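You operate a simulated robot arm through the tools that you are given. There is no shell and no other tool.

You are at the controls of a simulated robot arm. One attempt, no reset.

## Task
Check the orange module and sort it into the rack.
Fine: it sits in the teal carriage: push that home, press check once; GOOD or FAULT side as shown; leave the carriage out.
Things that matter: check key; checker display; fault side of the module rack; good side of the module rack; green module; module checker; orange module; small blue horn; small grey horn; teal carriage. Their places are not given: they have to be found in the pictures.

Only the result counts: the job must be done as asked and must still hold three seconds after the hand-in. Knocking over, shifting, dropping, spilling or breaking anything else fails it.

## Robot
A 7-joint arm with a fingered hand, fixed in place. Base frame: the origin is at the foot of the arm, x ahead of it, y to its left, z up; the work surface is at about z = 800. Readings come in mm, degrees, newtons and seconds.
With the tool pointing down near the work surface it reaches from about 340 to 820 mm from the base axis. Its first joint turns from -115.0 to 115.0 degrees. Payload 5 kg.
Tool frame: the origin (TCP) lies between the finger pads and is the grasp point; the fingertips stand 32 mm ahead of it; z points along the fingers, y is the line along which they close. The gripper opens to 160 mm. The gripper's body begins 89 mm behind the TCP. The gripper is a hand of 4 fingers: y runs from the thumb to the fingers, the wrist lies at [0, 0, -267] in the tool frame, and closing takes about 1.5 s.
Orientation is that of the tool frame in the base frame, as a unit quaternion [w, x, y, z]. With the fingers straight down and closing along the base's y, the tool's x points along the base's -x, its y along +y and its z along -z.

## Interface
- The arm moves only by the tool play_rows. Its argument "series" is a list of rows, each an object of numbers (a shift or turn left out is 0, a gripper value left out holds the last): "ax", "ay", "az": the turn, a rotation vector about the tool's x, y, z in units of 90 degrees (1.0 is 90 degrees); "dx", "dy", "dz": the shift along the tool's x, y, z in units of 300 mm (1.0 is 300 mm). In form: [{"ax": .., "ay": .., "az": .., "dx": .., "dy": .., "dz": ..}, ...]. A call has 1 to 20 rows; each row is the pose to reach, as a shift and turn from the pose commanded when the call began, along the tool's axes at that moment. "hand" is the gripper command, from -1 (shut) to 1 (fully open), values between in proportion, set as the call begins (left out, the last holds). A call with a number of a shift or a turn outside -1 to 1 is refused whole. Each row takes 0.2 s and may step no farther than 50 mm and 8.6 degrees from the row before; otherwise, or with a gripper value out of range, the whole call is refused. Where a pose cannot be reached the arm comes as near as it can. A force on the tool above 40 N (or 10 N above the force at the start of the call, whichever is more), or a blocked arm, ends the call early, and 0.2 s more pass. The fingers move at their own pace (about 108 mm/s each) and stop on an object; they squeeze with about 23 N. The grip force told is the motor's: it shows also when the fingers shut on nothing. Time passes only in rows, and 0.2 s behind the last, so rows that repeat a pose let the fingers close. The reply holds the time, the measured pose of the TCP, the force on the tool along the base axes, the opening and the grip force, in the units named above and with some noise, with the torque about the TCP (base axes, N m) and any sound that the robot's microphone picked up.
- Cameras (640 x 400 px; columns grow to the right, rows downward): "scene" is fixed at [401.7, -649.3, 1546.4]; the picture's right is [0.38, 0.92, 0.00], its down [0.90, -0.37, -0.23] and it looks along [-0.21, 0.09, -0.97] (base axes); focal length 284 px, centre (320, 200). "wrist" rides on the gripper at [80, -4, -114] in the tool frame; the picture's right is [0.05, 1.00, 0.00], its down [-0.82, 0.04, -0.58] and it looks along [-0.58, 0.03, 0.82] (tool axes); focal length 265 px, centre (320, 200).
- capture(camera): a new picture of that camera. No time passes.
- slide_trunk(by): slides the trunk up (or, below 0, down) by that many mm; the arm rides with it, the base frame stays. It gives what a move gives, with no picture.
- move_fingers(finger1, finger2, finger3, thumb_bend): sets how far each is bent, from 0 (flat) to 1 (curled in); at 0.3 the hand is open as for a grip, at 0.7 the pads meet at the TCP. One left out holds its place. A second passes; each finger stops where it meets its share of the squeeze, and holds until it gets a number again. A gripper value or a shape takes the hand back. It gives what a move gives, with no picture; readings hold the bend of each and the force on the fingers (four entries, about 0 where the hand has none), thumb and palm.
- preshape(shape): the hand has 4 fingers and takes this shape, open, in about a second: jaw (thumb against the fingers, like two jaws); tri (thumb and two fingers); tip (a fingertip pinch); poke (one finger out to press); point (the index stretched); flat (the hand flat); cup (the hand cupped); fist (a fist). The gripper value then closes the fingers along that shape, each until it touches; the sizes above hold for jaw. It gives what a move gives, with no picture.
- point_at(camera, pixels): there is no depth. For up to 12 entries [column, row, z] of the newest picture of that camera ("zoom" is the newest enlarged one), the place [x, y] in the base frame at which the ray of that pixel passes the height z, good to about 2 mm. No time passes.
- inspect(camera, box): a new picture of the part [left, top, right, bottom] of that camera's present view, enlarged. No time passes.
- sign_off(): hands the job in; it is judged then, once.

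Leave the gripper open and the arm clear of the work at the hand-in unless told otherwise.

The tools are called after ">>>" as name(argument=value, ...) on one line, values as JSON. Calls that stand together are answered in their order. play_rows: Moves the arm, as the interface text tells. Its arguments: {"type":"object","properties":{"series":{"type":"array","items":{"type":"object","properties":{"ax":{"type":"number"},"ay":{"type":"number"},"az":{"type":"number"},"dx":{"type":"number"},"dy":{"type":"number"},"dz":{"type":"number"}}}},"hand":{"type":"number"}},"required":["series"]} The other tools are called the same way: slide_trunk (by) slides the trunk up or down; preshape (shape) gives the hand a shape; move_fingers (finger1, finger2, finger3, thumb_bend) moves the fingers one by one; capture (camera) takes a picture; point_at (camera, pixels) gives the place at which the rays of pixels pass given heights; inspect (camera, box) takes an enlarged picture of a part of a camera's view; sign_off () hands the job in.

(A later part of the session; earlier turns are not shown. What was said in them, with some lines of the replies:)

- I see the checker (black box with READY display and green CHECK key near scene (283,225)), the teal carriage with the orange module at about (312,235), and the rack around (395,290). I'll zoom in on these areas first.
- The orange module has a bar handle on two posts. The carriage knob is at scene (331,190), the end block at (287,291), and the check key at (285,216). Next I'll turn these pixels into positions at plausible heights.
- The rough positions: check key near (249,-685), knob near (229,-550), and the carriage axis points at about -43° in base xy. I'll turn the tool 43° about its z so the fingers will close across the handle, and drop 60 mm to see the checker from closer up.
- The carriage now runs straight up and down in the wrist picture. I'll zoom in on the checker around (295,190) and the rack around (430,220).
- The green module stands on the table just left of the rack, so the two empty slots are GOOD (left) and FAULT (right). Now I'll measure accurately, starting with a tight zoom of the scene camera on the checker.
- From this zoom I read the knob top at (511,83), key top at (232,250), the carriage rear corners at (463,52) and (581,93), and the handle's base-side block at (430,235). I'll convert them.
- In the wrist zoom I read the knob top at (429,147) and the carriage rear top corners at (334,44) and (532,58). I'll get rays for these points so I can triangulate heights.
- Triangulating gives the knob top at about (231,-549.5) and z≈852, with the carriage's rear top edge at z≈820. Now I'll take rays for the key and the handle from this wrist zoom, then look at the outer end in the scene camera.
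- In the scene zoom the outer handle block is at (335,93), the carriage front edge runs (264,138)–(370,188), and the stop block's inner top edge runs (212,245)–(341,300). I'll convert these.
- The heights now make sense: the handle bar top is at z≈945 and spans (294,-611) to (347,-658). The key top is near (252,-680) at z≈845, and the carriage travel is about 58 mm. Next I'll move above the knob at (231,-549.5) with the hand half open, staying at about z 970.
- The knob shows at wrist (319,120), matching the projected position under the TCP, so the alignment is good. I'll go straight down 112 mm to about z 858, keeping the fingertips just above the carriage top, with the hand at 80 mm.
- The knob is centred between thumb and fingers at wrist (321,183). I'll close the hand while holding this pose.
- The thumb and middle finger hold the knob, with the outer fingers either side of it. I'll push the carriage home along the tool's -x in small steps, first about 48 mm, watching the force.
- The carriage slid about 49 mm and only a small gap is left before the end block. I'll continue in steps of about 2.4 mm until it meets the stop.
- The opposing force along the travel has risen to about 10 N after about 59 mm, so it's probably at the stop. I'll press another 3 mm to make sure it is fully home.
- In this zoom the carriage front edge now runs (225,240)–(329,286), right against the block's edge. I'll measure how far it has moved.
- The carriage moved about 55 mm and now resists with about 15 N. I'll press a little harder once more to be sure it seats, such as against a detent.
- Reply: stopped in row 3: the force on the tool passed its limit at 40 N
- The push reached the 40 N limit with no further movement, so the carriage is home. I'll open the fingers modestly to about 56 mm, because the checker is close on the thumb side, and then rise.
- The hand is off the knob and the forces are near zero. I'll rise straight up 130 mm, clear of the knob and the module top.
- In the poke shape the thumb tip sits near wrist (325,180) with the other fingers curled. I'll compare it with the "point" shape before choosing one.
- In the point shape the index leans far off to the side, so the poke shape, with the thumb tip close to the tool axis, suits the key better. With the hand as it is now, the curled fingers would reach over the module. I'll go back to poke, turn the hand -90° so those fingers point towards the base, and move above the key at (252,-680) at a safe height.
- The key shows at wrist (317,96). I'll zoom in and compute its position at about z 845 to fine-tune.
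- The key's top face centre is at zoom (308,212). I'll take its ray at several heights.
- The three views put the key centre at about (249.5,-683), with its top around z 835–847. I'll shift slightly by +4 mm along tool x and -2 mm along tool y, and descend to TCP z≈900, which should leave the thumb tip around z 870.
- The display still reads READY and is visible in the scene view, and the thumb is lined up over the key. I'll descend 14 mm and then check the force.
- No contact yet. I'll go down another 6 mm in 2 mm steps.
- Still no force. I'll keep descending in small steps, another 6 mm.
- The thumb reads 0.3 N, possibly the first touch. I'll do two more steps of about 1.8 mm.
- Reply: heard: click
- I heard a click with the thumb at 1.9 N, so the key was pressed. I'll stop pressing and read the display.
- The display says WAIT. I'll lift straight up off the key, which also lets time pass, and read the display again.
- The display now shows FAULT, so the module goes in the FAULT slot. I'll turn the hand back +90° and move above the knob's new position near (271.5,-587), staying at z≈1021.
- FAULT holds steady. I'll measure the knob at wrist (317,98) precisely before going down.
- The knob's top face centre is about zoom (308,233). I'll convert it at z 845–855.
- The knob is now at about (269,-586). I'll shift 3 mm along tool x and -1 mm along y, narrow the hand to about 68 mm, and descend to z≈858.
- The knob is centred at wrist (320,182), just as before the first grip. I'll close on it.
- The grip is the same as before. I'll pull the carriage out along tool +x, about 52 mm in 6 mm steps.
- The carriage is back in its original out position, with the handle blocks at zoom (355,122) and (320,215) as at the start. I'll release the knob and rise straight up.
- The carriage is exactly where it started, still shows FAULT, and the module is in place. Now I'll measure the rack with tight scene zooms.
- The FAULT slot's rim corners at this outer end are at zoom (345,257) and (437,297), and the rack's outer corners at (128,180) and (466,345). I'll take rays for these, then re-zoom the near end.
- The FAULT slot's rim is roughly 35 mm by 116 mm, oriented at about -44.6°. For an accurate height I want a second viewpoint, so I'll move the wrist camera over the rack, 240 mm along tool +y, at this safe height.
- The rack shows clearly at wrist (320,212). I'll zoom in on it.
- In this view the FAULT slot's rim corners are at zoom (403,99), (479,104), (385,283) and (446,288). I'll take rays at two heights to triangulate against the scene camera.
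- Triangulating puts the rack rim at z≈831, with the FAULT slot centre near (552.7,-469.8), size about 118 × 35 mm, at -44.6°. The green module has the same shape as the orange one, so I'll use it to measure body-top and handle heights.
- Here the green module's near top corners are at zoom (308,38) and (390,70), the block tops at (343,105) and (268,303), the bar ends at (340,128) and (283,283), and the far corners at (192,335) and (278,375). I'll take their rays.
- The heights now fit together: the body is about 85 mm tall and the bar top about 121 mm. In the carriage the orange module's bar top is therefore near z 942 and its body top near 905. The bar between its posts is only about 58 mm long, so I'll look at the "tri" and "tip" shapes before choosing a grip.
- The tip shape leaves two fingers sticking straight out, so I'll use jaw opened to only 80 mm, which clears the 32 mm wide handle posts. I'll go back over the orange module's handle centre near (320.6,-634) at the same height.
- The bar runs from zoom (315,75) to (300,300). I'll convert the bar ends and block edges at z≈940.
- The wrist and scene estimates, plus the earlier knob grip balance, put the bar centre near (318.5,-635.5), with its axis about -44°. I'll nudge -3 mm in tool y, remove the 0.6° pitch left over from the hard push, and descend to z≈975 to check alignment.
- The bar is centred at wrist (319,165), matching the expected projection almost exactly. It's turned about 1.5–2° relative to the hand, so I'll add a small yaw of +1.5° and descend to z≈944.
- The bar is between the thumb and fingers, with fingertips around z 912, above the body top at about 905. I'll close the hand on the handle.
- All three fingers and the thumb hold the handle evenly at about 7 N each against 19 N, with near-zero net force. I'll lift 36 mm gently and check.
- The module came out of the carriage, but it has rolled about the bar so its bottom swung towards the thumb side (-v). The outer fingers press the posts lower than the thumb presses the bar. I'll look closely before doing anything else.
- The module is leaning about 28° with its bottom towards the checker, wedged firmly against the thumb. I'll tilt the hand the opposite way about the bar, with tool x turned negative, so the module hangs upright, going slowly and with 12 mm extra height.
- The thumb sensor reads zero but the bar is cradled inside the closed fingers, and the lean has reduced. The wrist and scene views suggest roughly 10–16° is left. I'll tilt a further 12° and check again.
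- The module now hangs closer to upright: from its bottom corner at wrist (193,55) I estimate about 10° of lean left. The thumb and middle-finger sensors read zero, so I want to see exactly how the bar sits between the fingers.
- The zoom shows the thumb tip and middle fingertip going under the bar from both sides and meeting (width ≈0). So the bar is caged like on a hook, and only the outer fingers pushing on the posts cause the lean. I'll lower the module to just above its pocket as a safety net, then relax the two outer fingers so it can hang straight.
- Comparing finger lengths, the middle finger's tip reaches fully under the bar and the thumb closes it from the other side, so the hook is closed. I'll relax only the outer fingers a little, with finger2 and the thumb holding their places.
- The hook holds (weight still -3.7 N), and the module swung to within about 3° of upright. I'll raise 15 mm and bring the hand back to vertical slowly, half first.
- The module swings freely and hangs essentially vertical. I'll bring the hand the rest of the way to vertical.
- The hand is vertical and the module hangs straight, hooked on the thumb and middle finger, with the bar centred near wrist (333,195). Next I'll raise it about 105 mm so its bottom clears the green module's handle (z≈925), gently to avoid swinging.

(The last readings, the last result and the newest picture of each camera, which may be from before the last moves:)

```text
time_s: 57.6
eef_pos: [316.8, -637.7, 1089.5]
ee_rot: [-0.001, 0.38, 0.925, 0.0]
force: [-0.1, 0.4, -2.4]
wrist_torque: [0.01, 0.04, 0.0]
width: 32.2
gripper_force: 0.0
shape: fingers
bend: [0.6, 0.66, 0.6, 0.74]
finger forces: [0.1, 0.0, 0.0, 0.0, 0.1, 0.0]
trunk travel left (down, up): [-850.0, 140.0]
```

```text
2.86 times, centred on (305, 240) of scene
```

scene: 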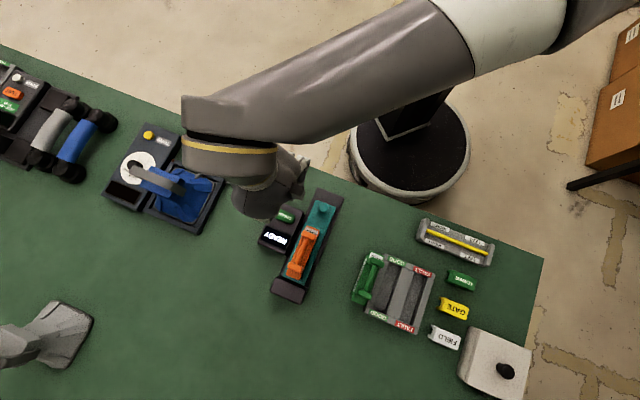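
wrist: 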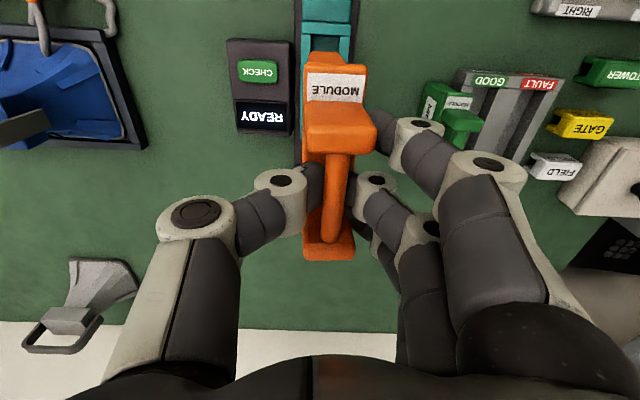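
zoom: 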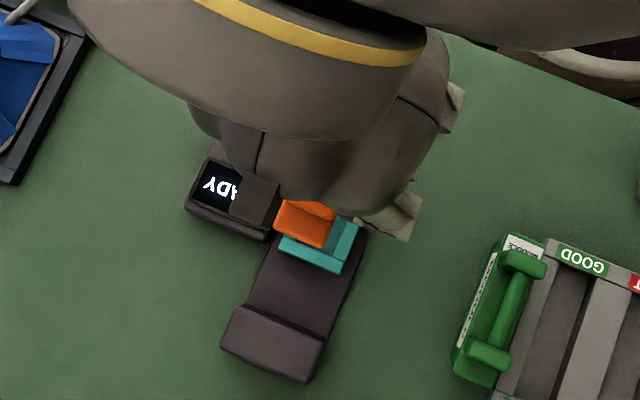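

The module hangs steady and the carriage stays out. I'll carry it smoothly over to above the FAULT slot, with the TCP at about (548.5,-474) and the module bottom near z 973, well above the green module.

>>> play_rows(series=[{"dx": -0.0025, "dy": 0.014}, {"dx": -0.0083, "dy": 0.0466}, {"dx": -0.0166, "dy": 0.0932}, {"dx": -0.0274, "dy": 0.1538}, {"dx": -0.039, "dy": 0.219}, {"dx": -0.0506, "dy": 0.2843}, {"dx": -0.0623, "dy": 0.3495}, {"dx": -0.0739, "dy": 0.4147}, {"dx": -0.0855, "dy": 0.48}, {"dx": -0.0971, "dy": 0.5452}, {"dx": -0.1087, "dy": 0.6105}, {"dx": -0.1204, "dy": 0.6757}, {"dx": -0.132, "dy": 0.7409}, {"dx": -0.1428, "dy": 0.8015}, {"dx": -0.1511, "dy": 0.8481}, {"dx": -0.1577, "dy": 0.8854}, {"dx": -0.1627, "dy": 0.9134}, {"dx": -0.1652, "dy": 0.9273}, {"dx": -0.166, "dy": 0.932}, {"dx": -0.166, "dy": 0.932}])

>>> capture(camera="wrist")

>>> capture(camera="scene")

```text
time_s: 61.8
eef_pos: [547.4, -474.7, 1089.8]
ee_rot: [0.0, 0.381, 0.925, -0.001]
force: [-0.4, -0.6, -3.0]
wrist_torque: [-0.01, -0.01, 0.03]
width: 31.9
gripper_force: 0.0
shape: fingers
bend: [0.6, 0.66, 0.6, 0.74]
finger forces: [0.0, 0.1, 0.0, 0.0, 0.0, 0.0]
trunk travel left (down, up): [-850.0, 140.0]
```

```text
taken
```

wrist: 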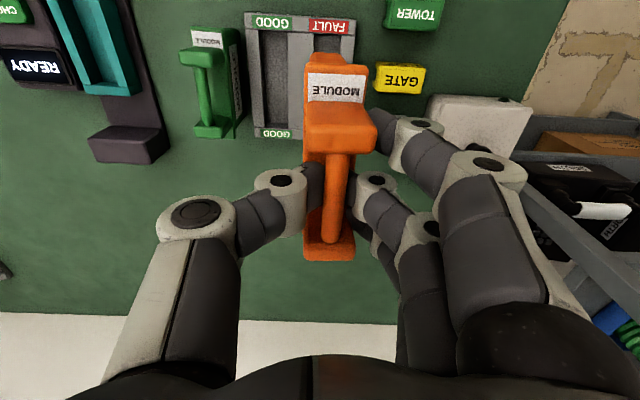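

```text
taken
```

scene: 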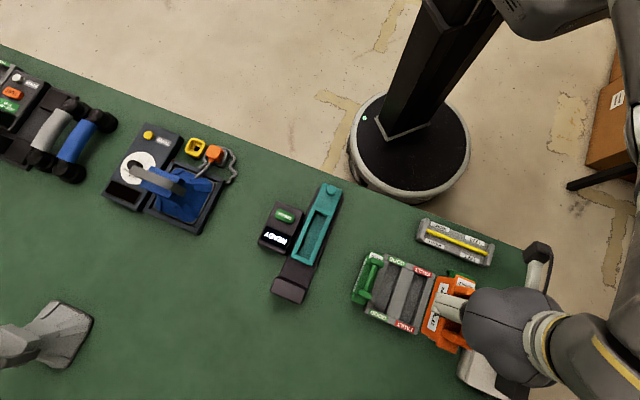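

The module is over the rack, just right of the GOOD slot in the wrist view. I'll lower gently to TCP z≈985, with the bottom around 869, and then check alignment with the FAULT slot.

>>> play_rows(series=[{"dz": 0.02}, {"dz": 0.06}, {"dz": 0.11}, {"dz": 0.17}, {"dz": 0.23}, {"dz": 0.28}, {"dz": 0.32}, {"dz": 0.345}, {"dz": 0.35}, {"dz": 0.35}])

>>> capture(camera="wrist")

>>> inspect(camera="scene", box=[350, 230, 480, 350])

```text
time_s: 64.0
eef_pos: [556.6, -471.2, 997.9]
ee_rot: [0.012, 0.375, 0.927, 0.0]
force: [0.4, -1.4, -3.3]
wrist_torque: [-0.02, 0.03, -0.01]
width: 32.0
gripper_force: 0.0
shape: fingers
bend: [0.6, 0.66, 0.6, 0.74]
finger forces: [0.0, 0.1, 0.0, 0.1, 0.0, 0.1]
trunk travel left (down, up): [-850.0, 140.0]
```

```text
taken
```

wrist: 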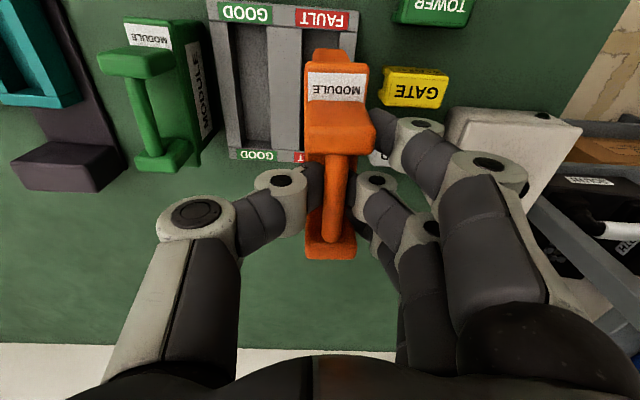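

```text
3.33 times, centred on (415, 290) of scene
```

zoom: 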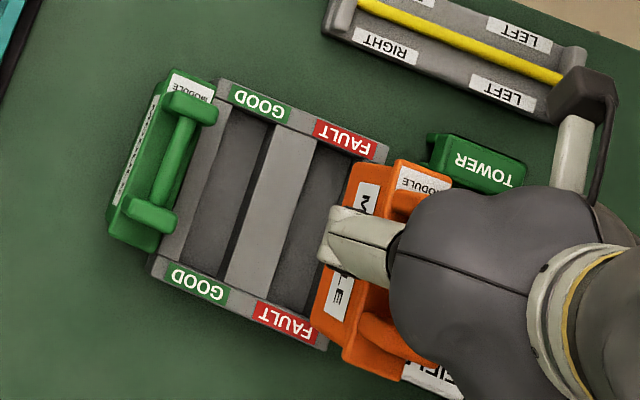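

The arm could not quite reach that pose: it stopped at z≈998, about 9 mm off in x with a slight tilt. I'll raise back to the earlier good pose and use the trunk slide to come down instead, which keeps the arm's joint posture.

>>> play_rows(series=[{"dz": -0.02}, {"dz": -0.06}, {"dz": -0.11}, {"dz": -0.17}, {"dz": -0.23}, {"dz": -0.28}, {"dz": -0.32}, {"dz": -0.345}, {"dz": -0.35}, {"dz": -0.35}])

>>> capture(camera="wrist")

```text
time_s: 66.2
eef_pos: [547.1, -475.1, 1089.1]
ee_rot: [0.0, 0.38, 0.925, -0.001]
force: [-0.5, -0.2, -3.1]
wrist_torque: [-0.01, -0.02, -0.02]
width: 32.2
gripper_force: 0.1
shape: fingers
bend: [0.6, 0.66, 0.6, 0.74]
finger forces: [0.0, 0.1, 0.0, 0.1, 0.0, 0.0]
trunk travel left (down, up): [-850.0, 140.0]
```

```text
taken
```

wrist: 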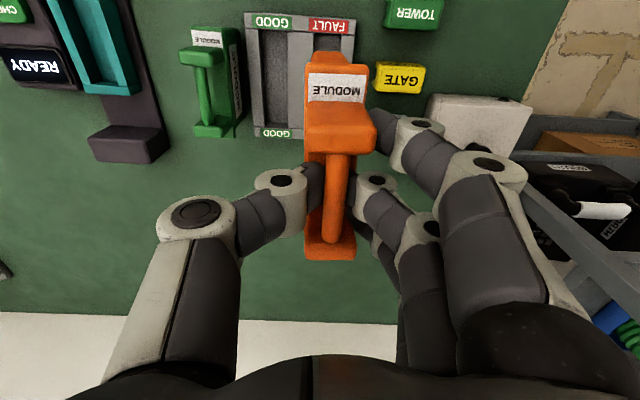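

I'm back at the good pose with the module hanging steady. I'll test the trunk slide with a small -30 mm move.

>>> slide_trunk(by=-30)

>>> capture(camera="wrist")

```text
time_s: 66.9
eef_pos: [548.9, -473.9, 1059.7]
ee_rot: [0.001, 0.38, 0.925, -0.001]
force: [0.6, -0.2, -3.0]
wrist_torque: [-0.03, -0.01, -0.01]
width: 32.3
gripper_force: 0.0
shape: fingers
bend: [0.6, 0.66, 0.6, 0.74]
finger forces: [0.1, 0.1, 0.1, 0.1, 0.0, 0.0]
trunk travel left (down, up): [-820.0, 170.0]
```

```text
taken
```

wrist: 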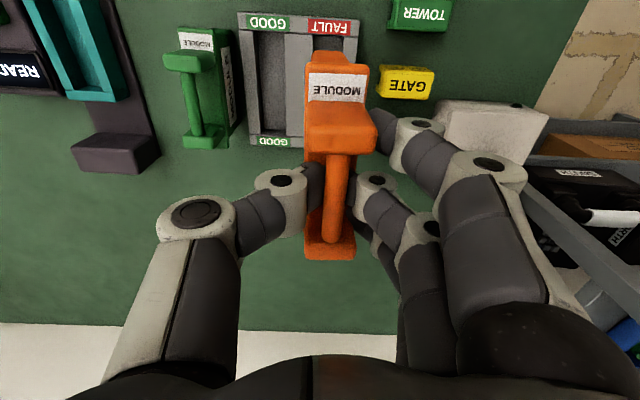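

The trunk slide works cleanly: z is 1059.7 with the pose kept. I'll slide down another 75 mm, to TCP z≈985 and bottom ≈869, and check alignment.

>>> slide_trunk(by=-75)

>>> capture(camera="wrist")

>>> inspect(camera="scene", box=[350, 230, 480, 350])

```text
time_s: 68.0
eef_pos: [548.0, -475.5, 985.3]
ee_rot: [0.0, 0.38, 0.925, -0.002]
force: [0.4, -0.3, -3.2]
wrist_torque: [-0.01, 0.03, -0.01]
width: 32.3
gripper_force: 0.0
shape: fingers
bend: [0.6, 0.66, 0.6, 0.74]
finger forces: [0.1, 0.1, 0.0, 0.0, 0.0, 0.0]
trunk travel left (down, up): [-745.0, 245.0]
```

```text
taken
```

wrist: 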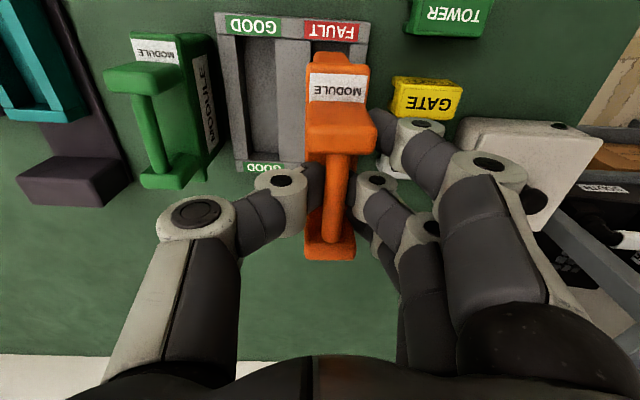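

```text
3.33 times, centred on (415, 290) of scene
```

zoom: 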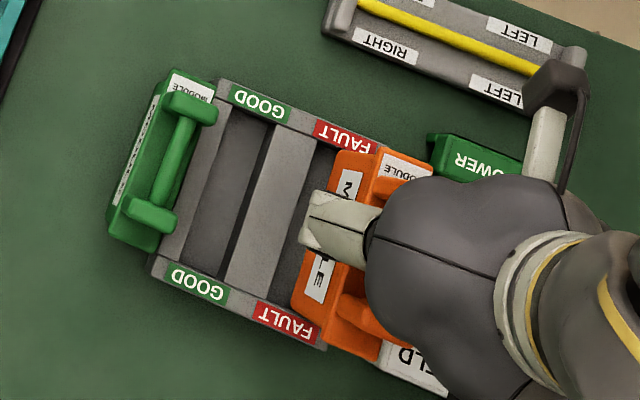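

Now I'll measure the module's bottom-left edge in the scene view to compare it with the slot.

>>> inspect(camera="scene", box=[395, 260, 485, 345])

```text
4.71 times, centred on (440, 302) of scene
```

zoom: 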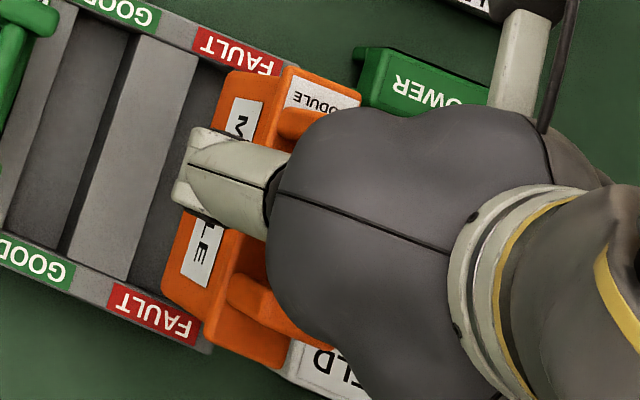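

The bottom-left edge runs from zoom (228,72) to (163,285), and the top-left edge from (287,67) to (204,340). I'll convert these with bottom z≈869 and body top z≈954.

>>> point_at(camera="zoom", pixels=[[228, 72, 869], [163, 285, 869], [287, 67, 954], [204, 342, 954], [285, 367, 954], [360, 97, 954], [228, 72, 860], [163, 285, 860]])

```text
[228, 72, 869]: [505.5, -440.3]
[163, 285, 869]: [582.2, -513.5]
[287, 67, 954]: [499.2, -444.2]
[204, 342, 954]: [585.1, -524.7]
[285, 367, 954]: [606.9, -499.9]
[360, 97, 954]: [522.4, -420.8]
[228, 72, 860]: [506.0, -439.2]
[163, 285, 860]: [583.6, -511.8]
```

The module's bottom is about 106 × 26 mm, centred within about 2 mm and 1° of the FAULT slot (about 118 × 35 mm). I'll slide the trunk down 30 mm, leaving the bottom just above the rim.

>>> slide_trunk(by=-30)

>>> capture(camera="wrist")

>>> capture(camera="scene")

>>> inspect(camera="scene", box=[395, 255, 485, 340])

```text
time_s: 68.8
eef_pos: [548.8, -474.1, 954.0]
ee_rot: [0.001, 0.38, 0.925, -0.001]
force: [-0.6, -0.1, -3.3]
wrist_torque: [-0.03, 0.01, 0.01]
width: 32.1
gripper_force: 0.0
shape: fingers
bend: [0.6, 0.66, 0.6, 0.74]
finger forces: [0.1, 0.0, 0.0, 0.0, 0.1, 0.0]
trunk travel left (down, up): [-715.0, 275.0]
```

```text
taken
```

wrist: 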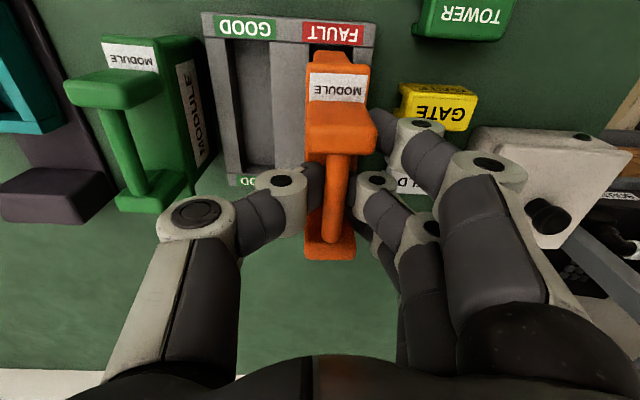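

```text
taken
```

scene: 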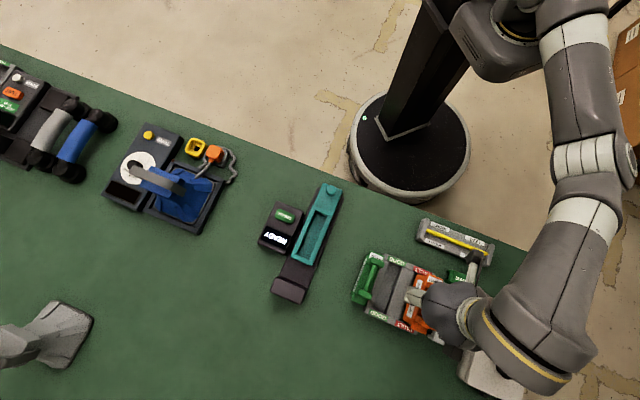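

```text
4.71 times, centred on (440, 298) of scene
```

zoom: 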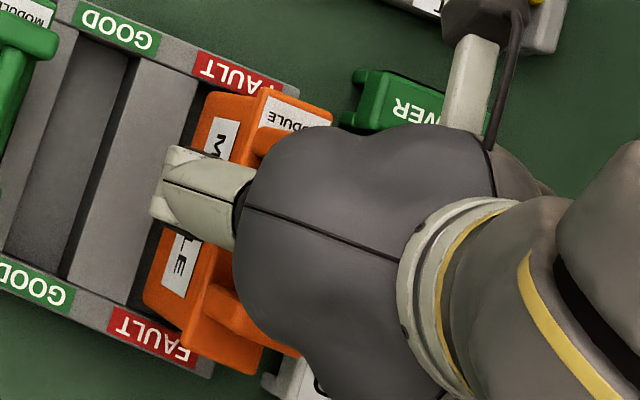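

The module bottom is just above the rim. I'll measure its bottom-left edge again at this lower height, now at zoom (206,94) to (143,296).

>>> inspect(camera="scene", box=[395, 265, 445, 335])

```text
5.71 times, centred on (420, 300) of scene
```

zoom: 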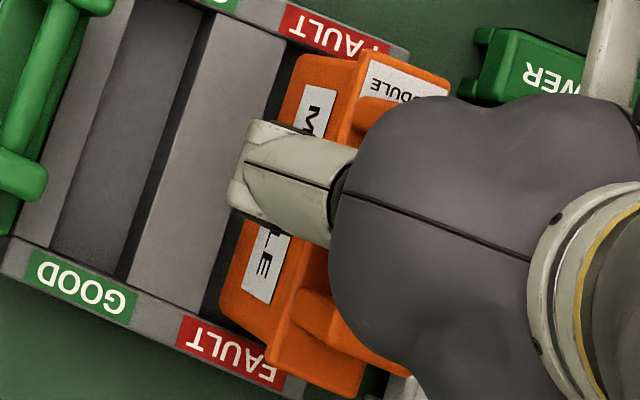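

>>> point_at(camera="zoom", pixels=[[297, 55, 838], [220, 300, 838], [285, 40, 831], [203, 312, 831], [222, 312, 838], [272, 346, 838], [268, 95, 831], [284, 95, 838]])

```text
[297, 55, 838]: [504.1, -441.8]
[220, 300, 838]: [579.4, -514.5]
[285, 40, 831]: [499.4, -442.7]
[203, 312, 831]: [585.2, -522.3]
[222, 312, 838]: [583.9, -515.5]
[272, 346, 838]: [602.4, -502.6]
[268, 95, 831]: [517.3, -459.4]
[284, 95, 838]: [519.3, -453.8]
```

The gaps all look positive: about 3.6 mm left, 5 mm right, 2.7 mm near and 4 mm far. I'll lower 14 mm more, so the bottom enters the slot.

>>> slide_trunk(by=-14)

>>> inspect(camera="scene", box=[395, 265, 445, 335])

>>> capture(camera="wrist")

```text
time_s: 69.4
eef_pos: [548.2, -473.9, 941.3]
ee_rot: [0.0, 0.38, 0.925, -0.001]
force: [-0.6, -0.2, -2.7]
wrist_torque: [-0.03, 0.01, 0.0]
width: 32.1
gripper_force: 0.2
shape: fingers
bend: [0.6, 0.66, 0.6, 0.74]
finger forces: [0.0, 0.0, 0.1, 0.0, 0.1, 0.1]
trunk travel left (down, up): [-701.0, 289.0]
```

```text
5.71 times, centred on (420, 300) of scene
```

zoom: 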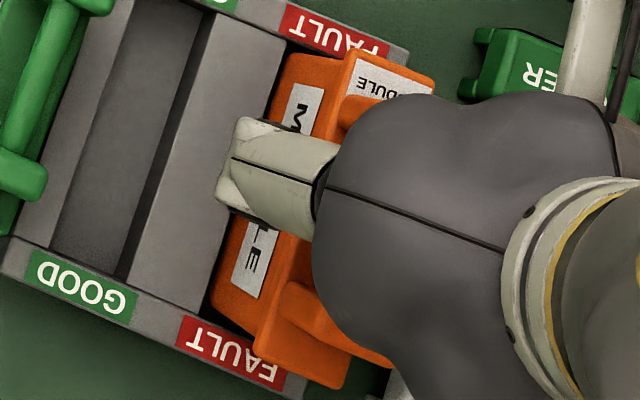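

```text
taken
```

wrist: 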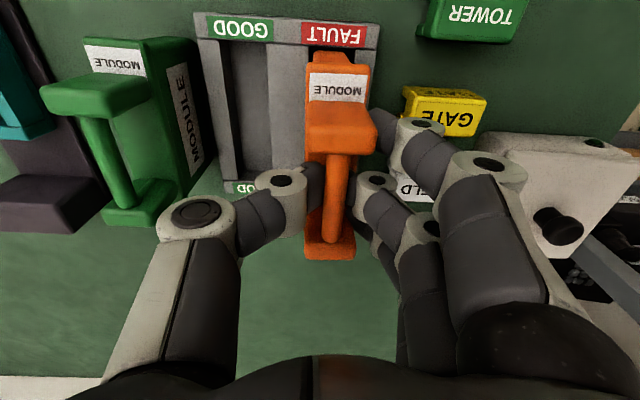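

It's going down inside the slot with the weight still on the hook (-2.7 N). I'll lower another 8 mm.

>>> slide_trunk(by=-8)

>>> inspect(camera="scene", box=[395, 265, 445, 335])

```text
time_s: 70.0
eef_pos: [547.9, -473.6, 932.3]
ee_rot: [0.001, 0.38, 0.925, -0.001]
force: [-0.2, 0.0, -2.0]
wrist_torque: [-0.01, -0.02, 0.0]
width: 32.2
gripper_force: 0.0
shape: fingers
bend: [0.6, 0.66, 0.6, 0.74]
finger forces: [0.0, 0.1, 0.0, 0.1, 0.0, 0.0]
trunk travel left (down, up): [-693.0, 297.0]
```

```text
5.71 times, centred on (420, 300) of scene
```

zoom: 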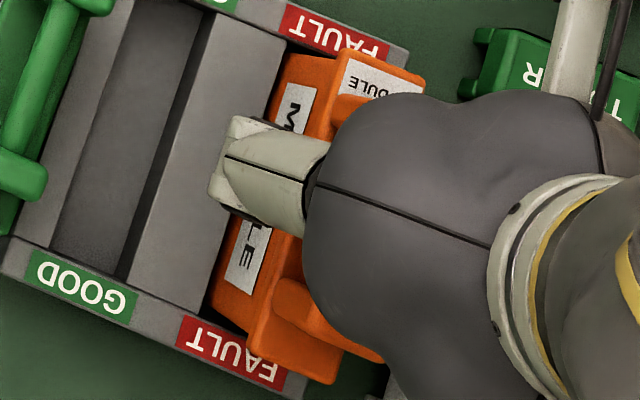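

The weight reading is easing to -2.0 N. I'll lower another 6 mm.

>>> slide_trunk(by=-6)

>>> capture(camera="wrist")

>>> inspect(camera="scene", box=[395, 265, 445, 335])

```text
time_s: 70.5
eef_pos: [547.7, -474.7, 926.1]
ee_rot: [0.001, 0.381, 0.925, -0.001]
force: [0.1, -0.1, 0.6]
wrist_torque: [0.05, -0.03, -0.04]
width: 32.0
gripper_force: 0.2
shape: fingers
bend: [0.6, 0.66, 0.6, 0.74]
finger forces: [0.5, 0.0, 0.7, 0.0, 0.0, 0.0]
trunk travel left (down, up): [-687.0, 303.0]
```

```text
taken
```

wrist: 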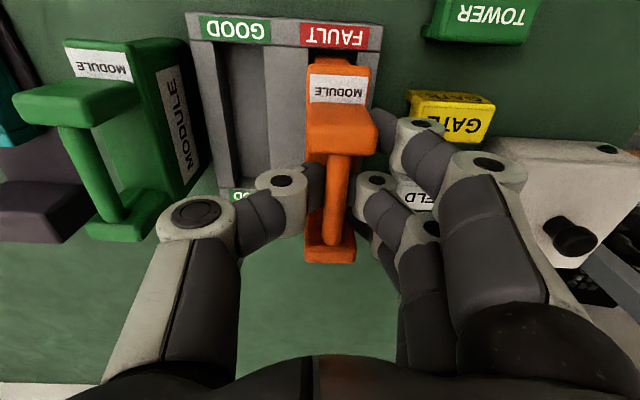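

```text
5.71 times, centred on (420, 300) of scene
```

zoom: 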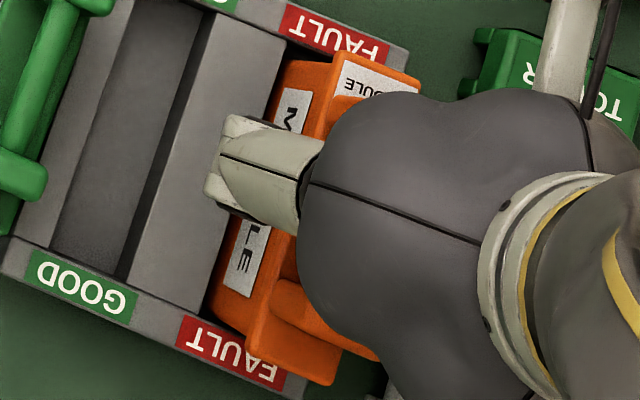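

The reading is now +0.6 N, so the module is standing on the slot floor and the hook is slack. I'll open the hand to 80 mm only, because the green module is beyond the thumb, while holding the pose.

>>> play_rows(series=[{"dz": 0}, {"dz": 0}, {"dz": 0}, {"dz": 0}, {"dz": 0}, {"dz": 0}], hand=0)

>>> capture(camera="wrist")

>>> inspect(camera="scene", box=[350, 240, 450, 345])

```text
time_s: 71.9
eef_pos: [548.5, -474.5, 928.1]
ee_rot: [0.001, 0.38, 0.925, -0.001]
force: [-0.6, -0.6, -0.3]
wrist_torque: [0.01, -0.02, 0.03]
width: 79.1
gripper_force: 0.0
shape: jaw
bend: [0.72, 0.72, 0.72, 0.7]
finger forces: [0.0, 0.1, 0.0, 0.0, 0.0, 0.0]
trunk travel left (down, up): [-687.0, 303.0]
```

```text
taken
```

wrist: 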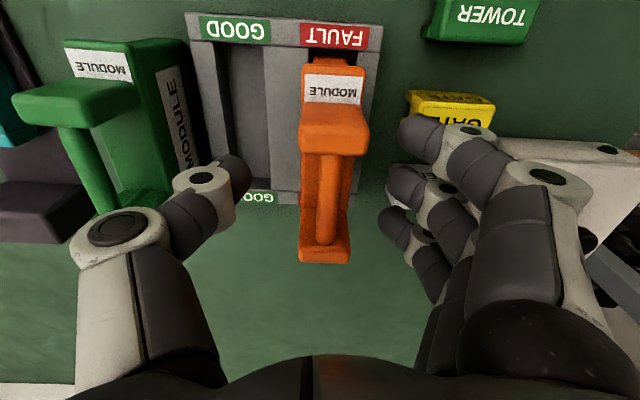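

```text
3.81 times, centred on (400, 292) of scene
```

zoom: 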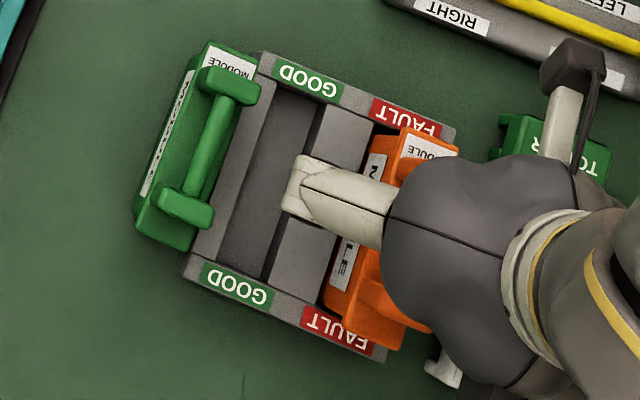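

The module stands upright in the FAULT slot and the hand is clear on both sides. I'll raise straight up with the trunk.

>>> slide_trunk(by=40)

>>> slide_trunk(by=123)

>>> capture(camera="wrist")

>>> inspect(camera="scene", box=[350, 240, 450, 345])

```text
time_s: 72.8
eef_pos: [548.1, -474.5, 966.4]
ee_rot: [-0.001, 0.38, 0.925, -0.001]
force: [-1.1, 0.9, -1.0]
wrist_torque: [-0.04, 0.03, -0.01]
width: 79.1
gripper_force: 0.1
shape: jaw
bend: [0.72, 0.72, 0.72, 0.7]
finger forces: [0.0, 0.0, 0.0, 0.0, 0.1, 0.0]
trunk travel left (down, up): [-727.0, 263.0]
```

```text
time_s: 74.3
eef_pos: [549.2, -473.8, 1089.3]
ee_rot: [0.0, 0.38, 0.925, -0.001]
force: [-1.0, -0.4, -0.2]
wrist_torque: [-0.04, 0.0, 0.04]
width: 79.1
gripper_force: 0.0
shape: jaw
bend: [0.72, 0.72, 0.72, 0.7]
finger forces: [0.0, 0.0, 0.0, 0.0, 0.0, 0.0]
trunk travel left (down, up): [-850.0, 140.0]
```

```text
taken
```

wrist: 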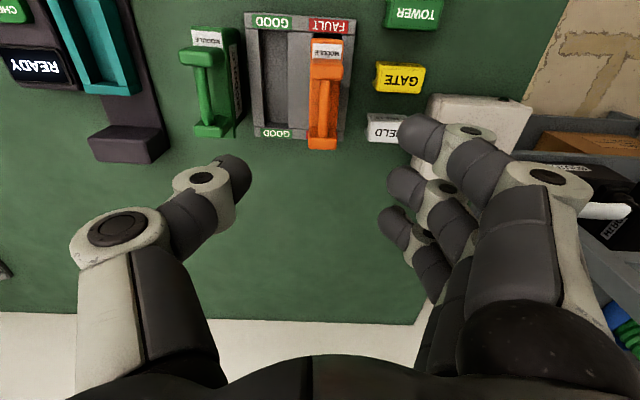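

```text
3.81 times, centred on (400, 292) of scene
```

zoom: 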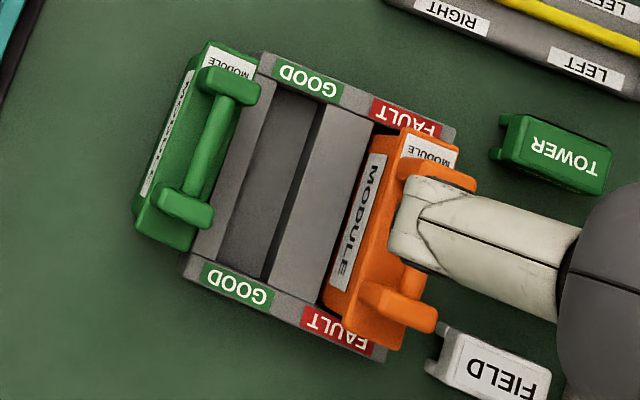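

The orange module sits in the FAULT slot, free of the hand. I'll back the arm away up and towards the base, then open the hand fully.

>>> play_rows(series=[{"dz": -0.1}, {"dz": -0.2, "dx": 0.05}, {"dz": -0.25, "dx": 0.15}, {"dz": -0.25, "dx": 0.28}, {"dz": -0.25, "dx": 0.41}, {"dz": -0.25, "dx": 0.54}, {"dz": -0.25, "dx": 0.6}, {"dz": -0.25, "dx": 0.6}], hand=0)

>>> play_rows(series=[{"dz": 0}, {"dz": 0}, {"dz": 0}, {"dz": 0}, {"dz": 0}], hand=1)

>>> capture(camera="scene")

>>> capture(camera="wrist")

>>> inspect(camera="scene", box=[350, 240, 450, 345])

>>> inspect(camera="scene", box=[240, 170, 370, 310])

```text
time_s: 76.1
eef_pos: [420.2, -347.7, 1164.6]
ee_rot: [0.0, 0.381, 0.925, -0.001]
force: [-0.2, -0.2, -0.5]
wrist_torque: [-0.04, -0.01, 0.0]
width: 79.4
gripper_force: 0.1
shape: jaw
bend: [0.72, 0.72, 0.72, 0.7]
finger forces: [0.1, 0.0, 0.0, 0.0, 0.0, 0.0]
trunk travel left (down, up): [-850.0, 140.0]
```

```text
time_s: 77.3
eef_pos: [421.3, -347.8, 1165.3]
ee_rot: [0.0, 0.38, 0.925, -0.001]
force: [0.0, 0.3, -0.4]
wrist_torque: [0.0, 0.01, -0.04]
width: 159.7
gripper_force: 0.1
shape: jaw
bend: [0.3, 0.3, 0.3, 0.3]
finger forces: [0.0, 0.0, 0.0, 0.0, 0.0, 0.1]
trunk travel left (down, up): [-850.0, 140.0]
```

```text
taken
```

scene: 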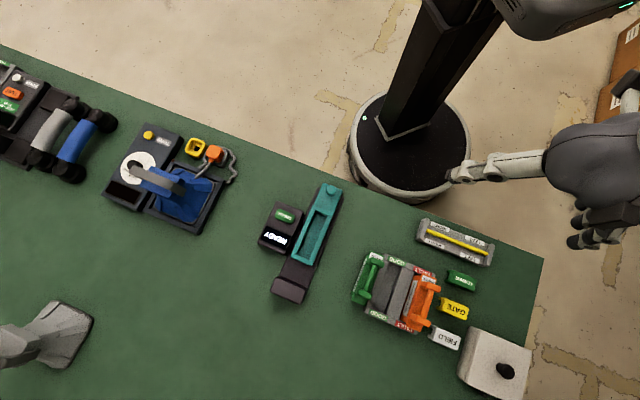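

```text
taken
```

wrist: 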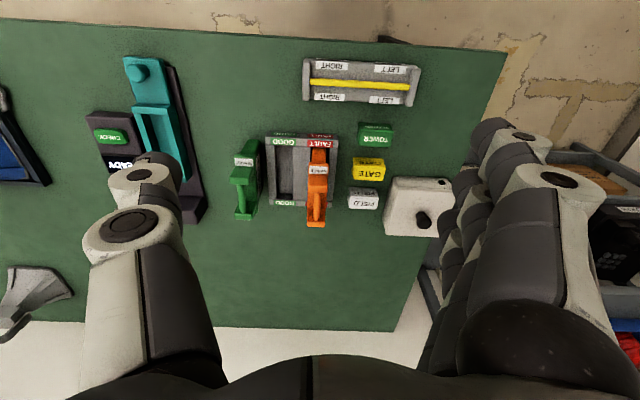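

```text
3.81 times, centred on (400, 292) of scene
```

zoom: 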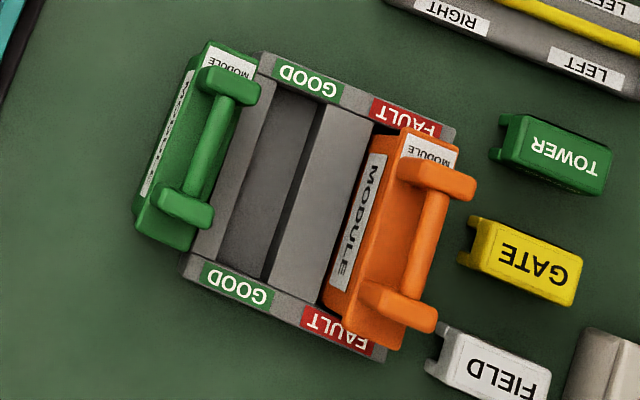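

```text
2.86 times, centred on (305, 240) of scene
```

zoom: 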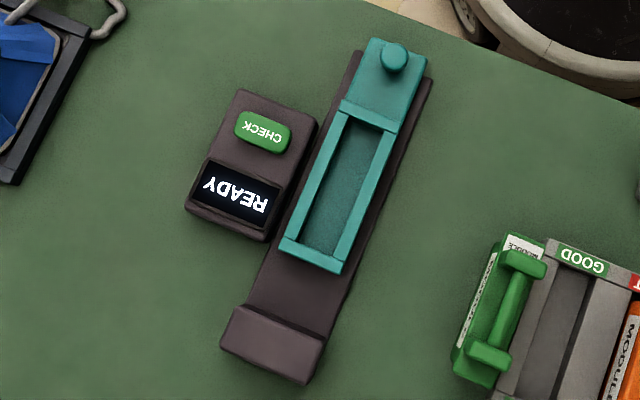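

The carriage is out and empty, and nothing else has moved. One last wrist zoom on the rack to confirm the module is upright and fully seated.

>>> inspect(camera="wrist", box=[225, 120, 355, 235])

```text
3.48 times, centred on (290, 178) of wrist
```

zoom: 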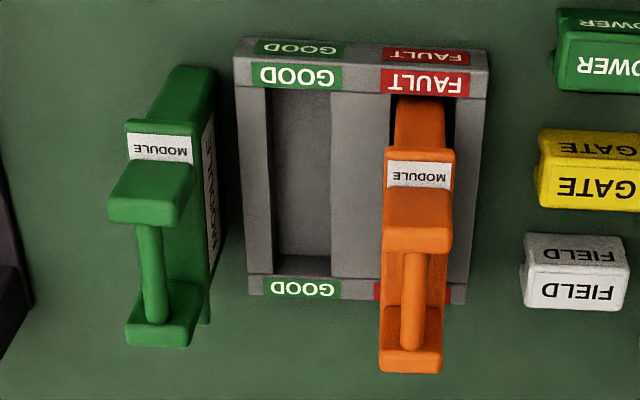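

The orange module stands upright inside the FAULT slot and the green module is untouched. The carriage is out, the check key was pressed once, the hand is open and the arm is clear. I'm handing in.

>>> sign_off()

```text
The job is handed in.
```

The orange module tested **FAULT**, and it now stands upright in the FAULT slot of the rack. I've handed the job in; the hand-in gave no verdict.

- **Check:** I pushed the teal carriage home until it stopped and pressed check once. The display went from READY to WAIT to FAULT.
- **Carriage:** I pulled it back out to where it started, and it is now empty.
- **Module transfer:** The module leaned about 30° when I first lifted it. I moved to a hook hold on the handle before carrying it, and it didn't drop. From the pictures it looks seated on the slot floor.
- **Everything else:** In the final pictures the green module, the rack and the other objects look unmoved. The hand is open and the arm is clear of the work.
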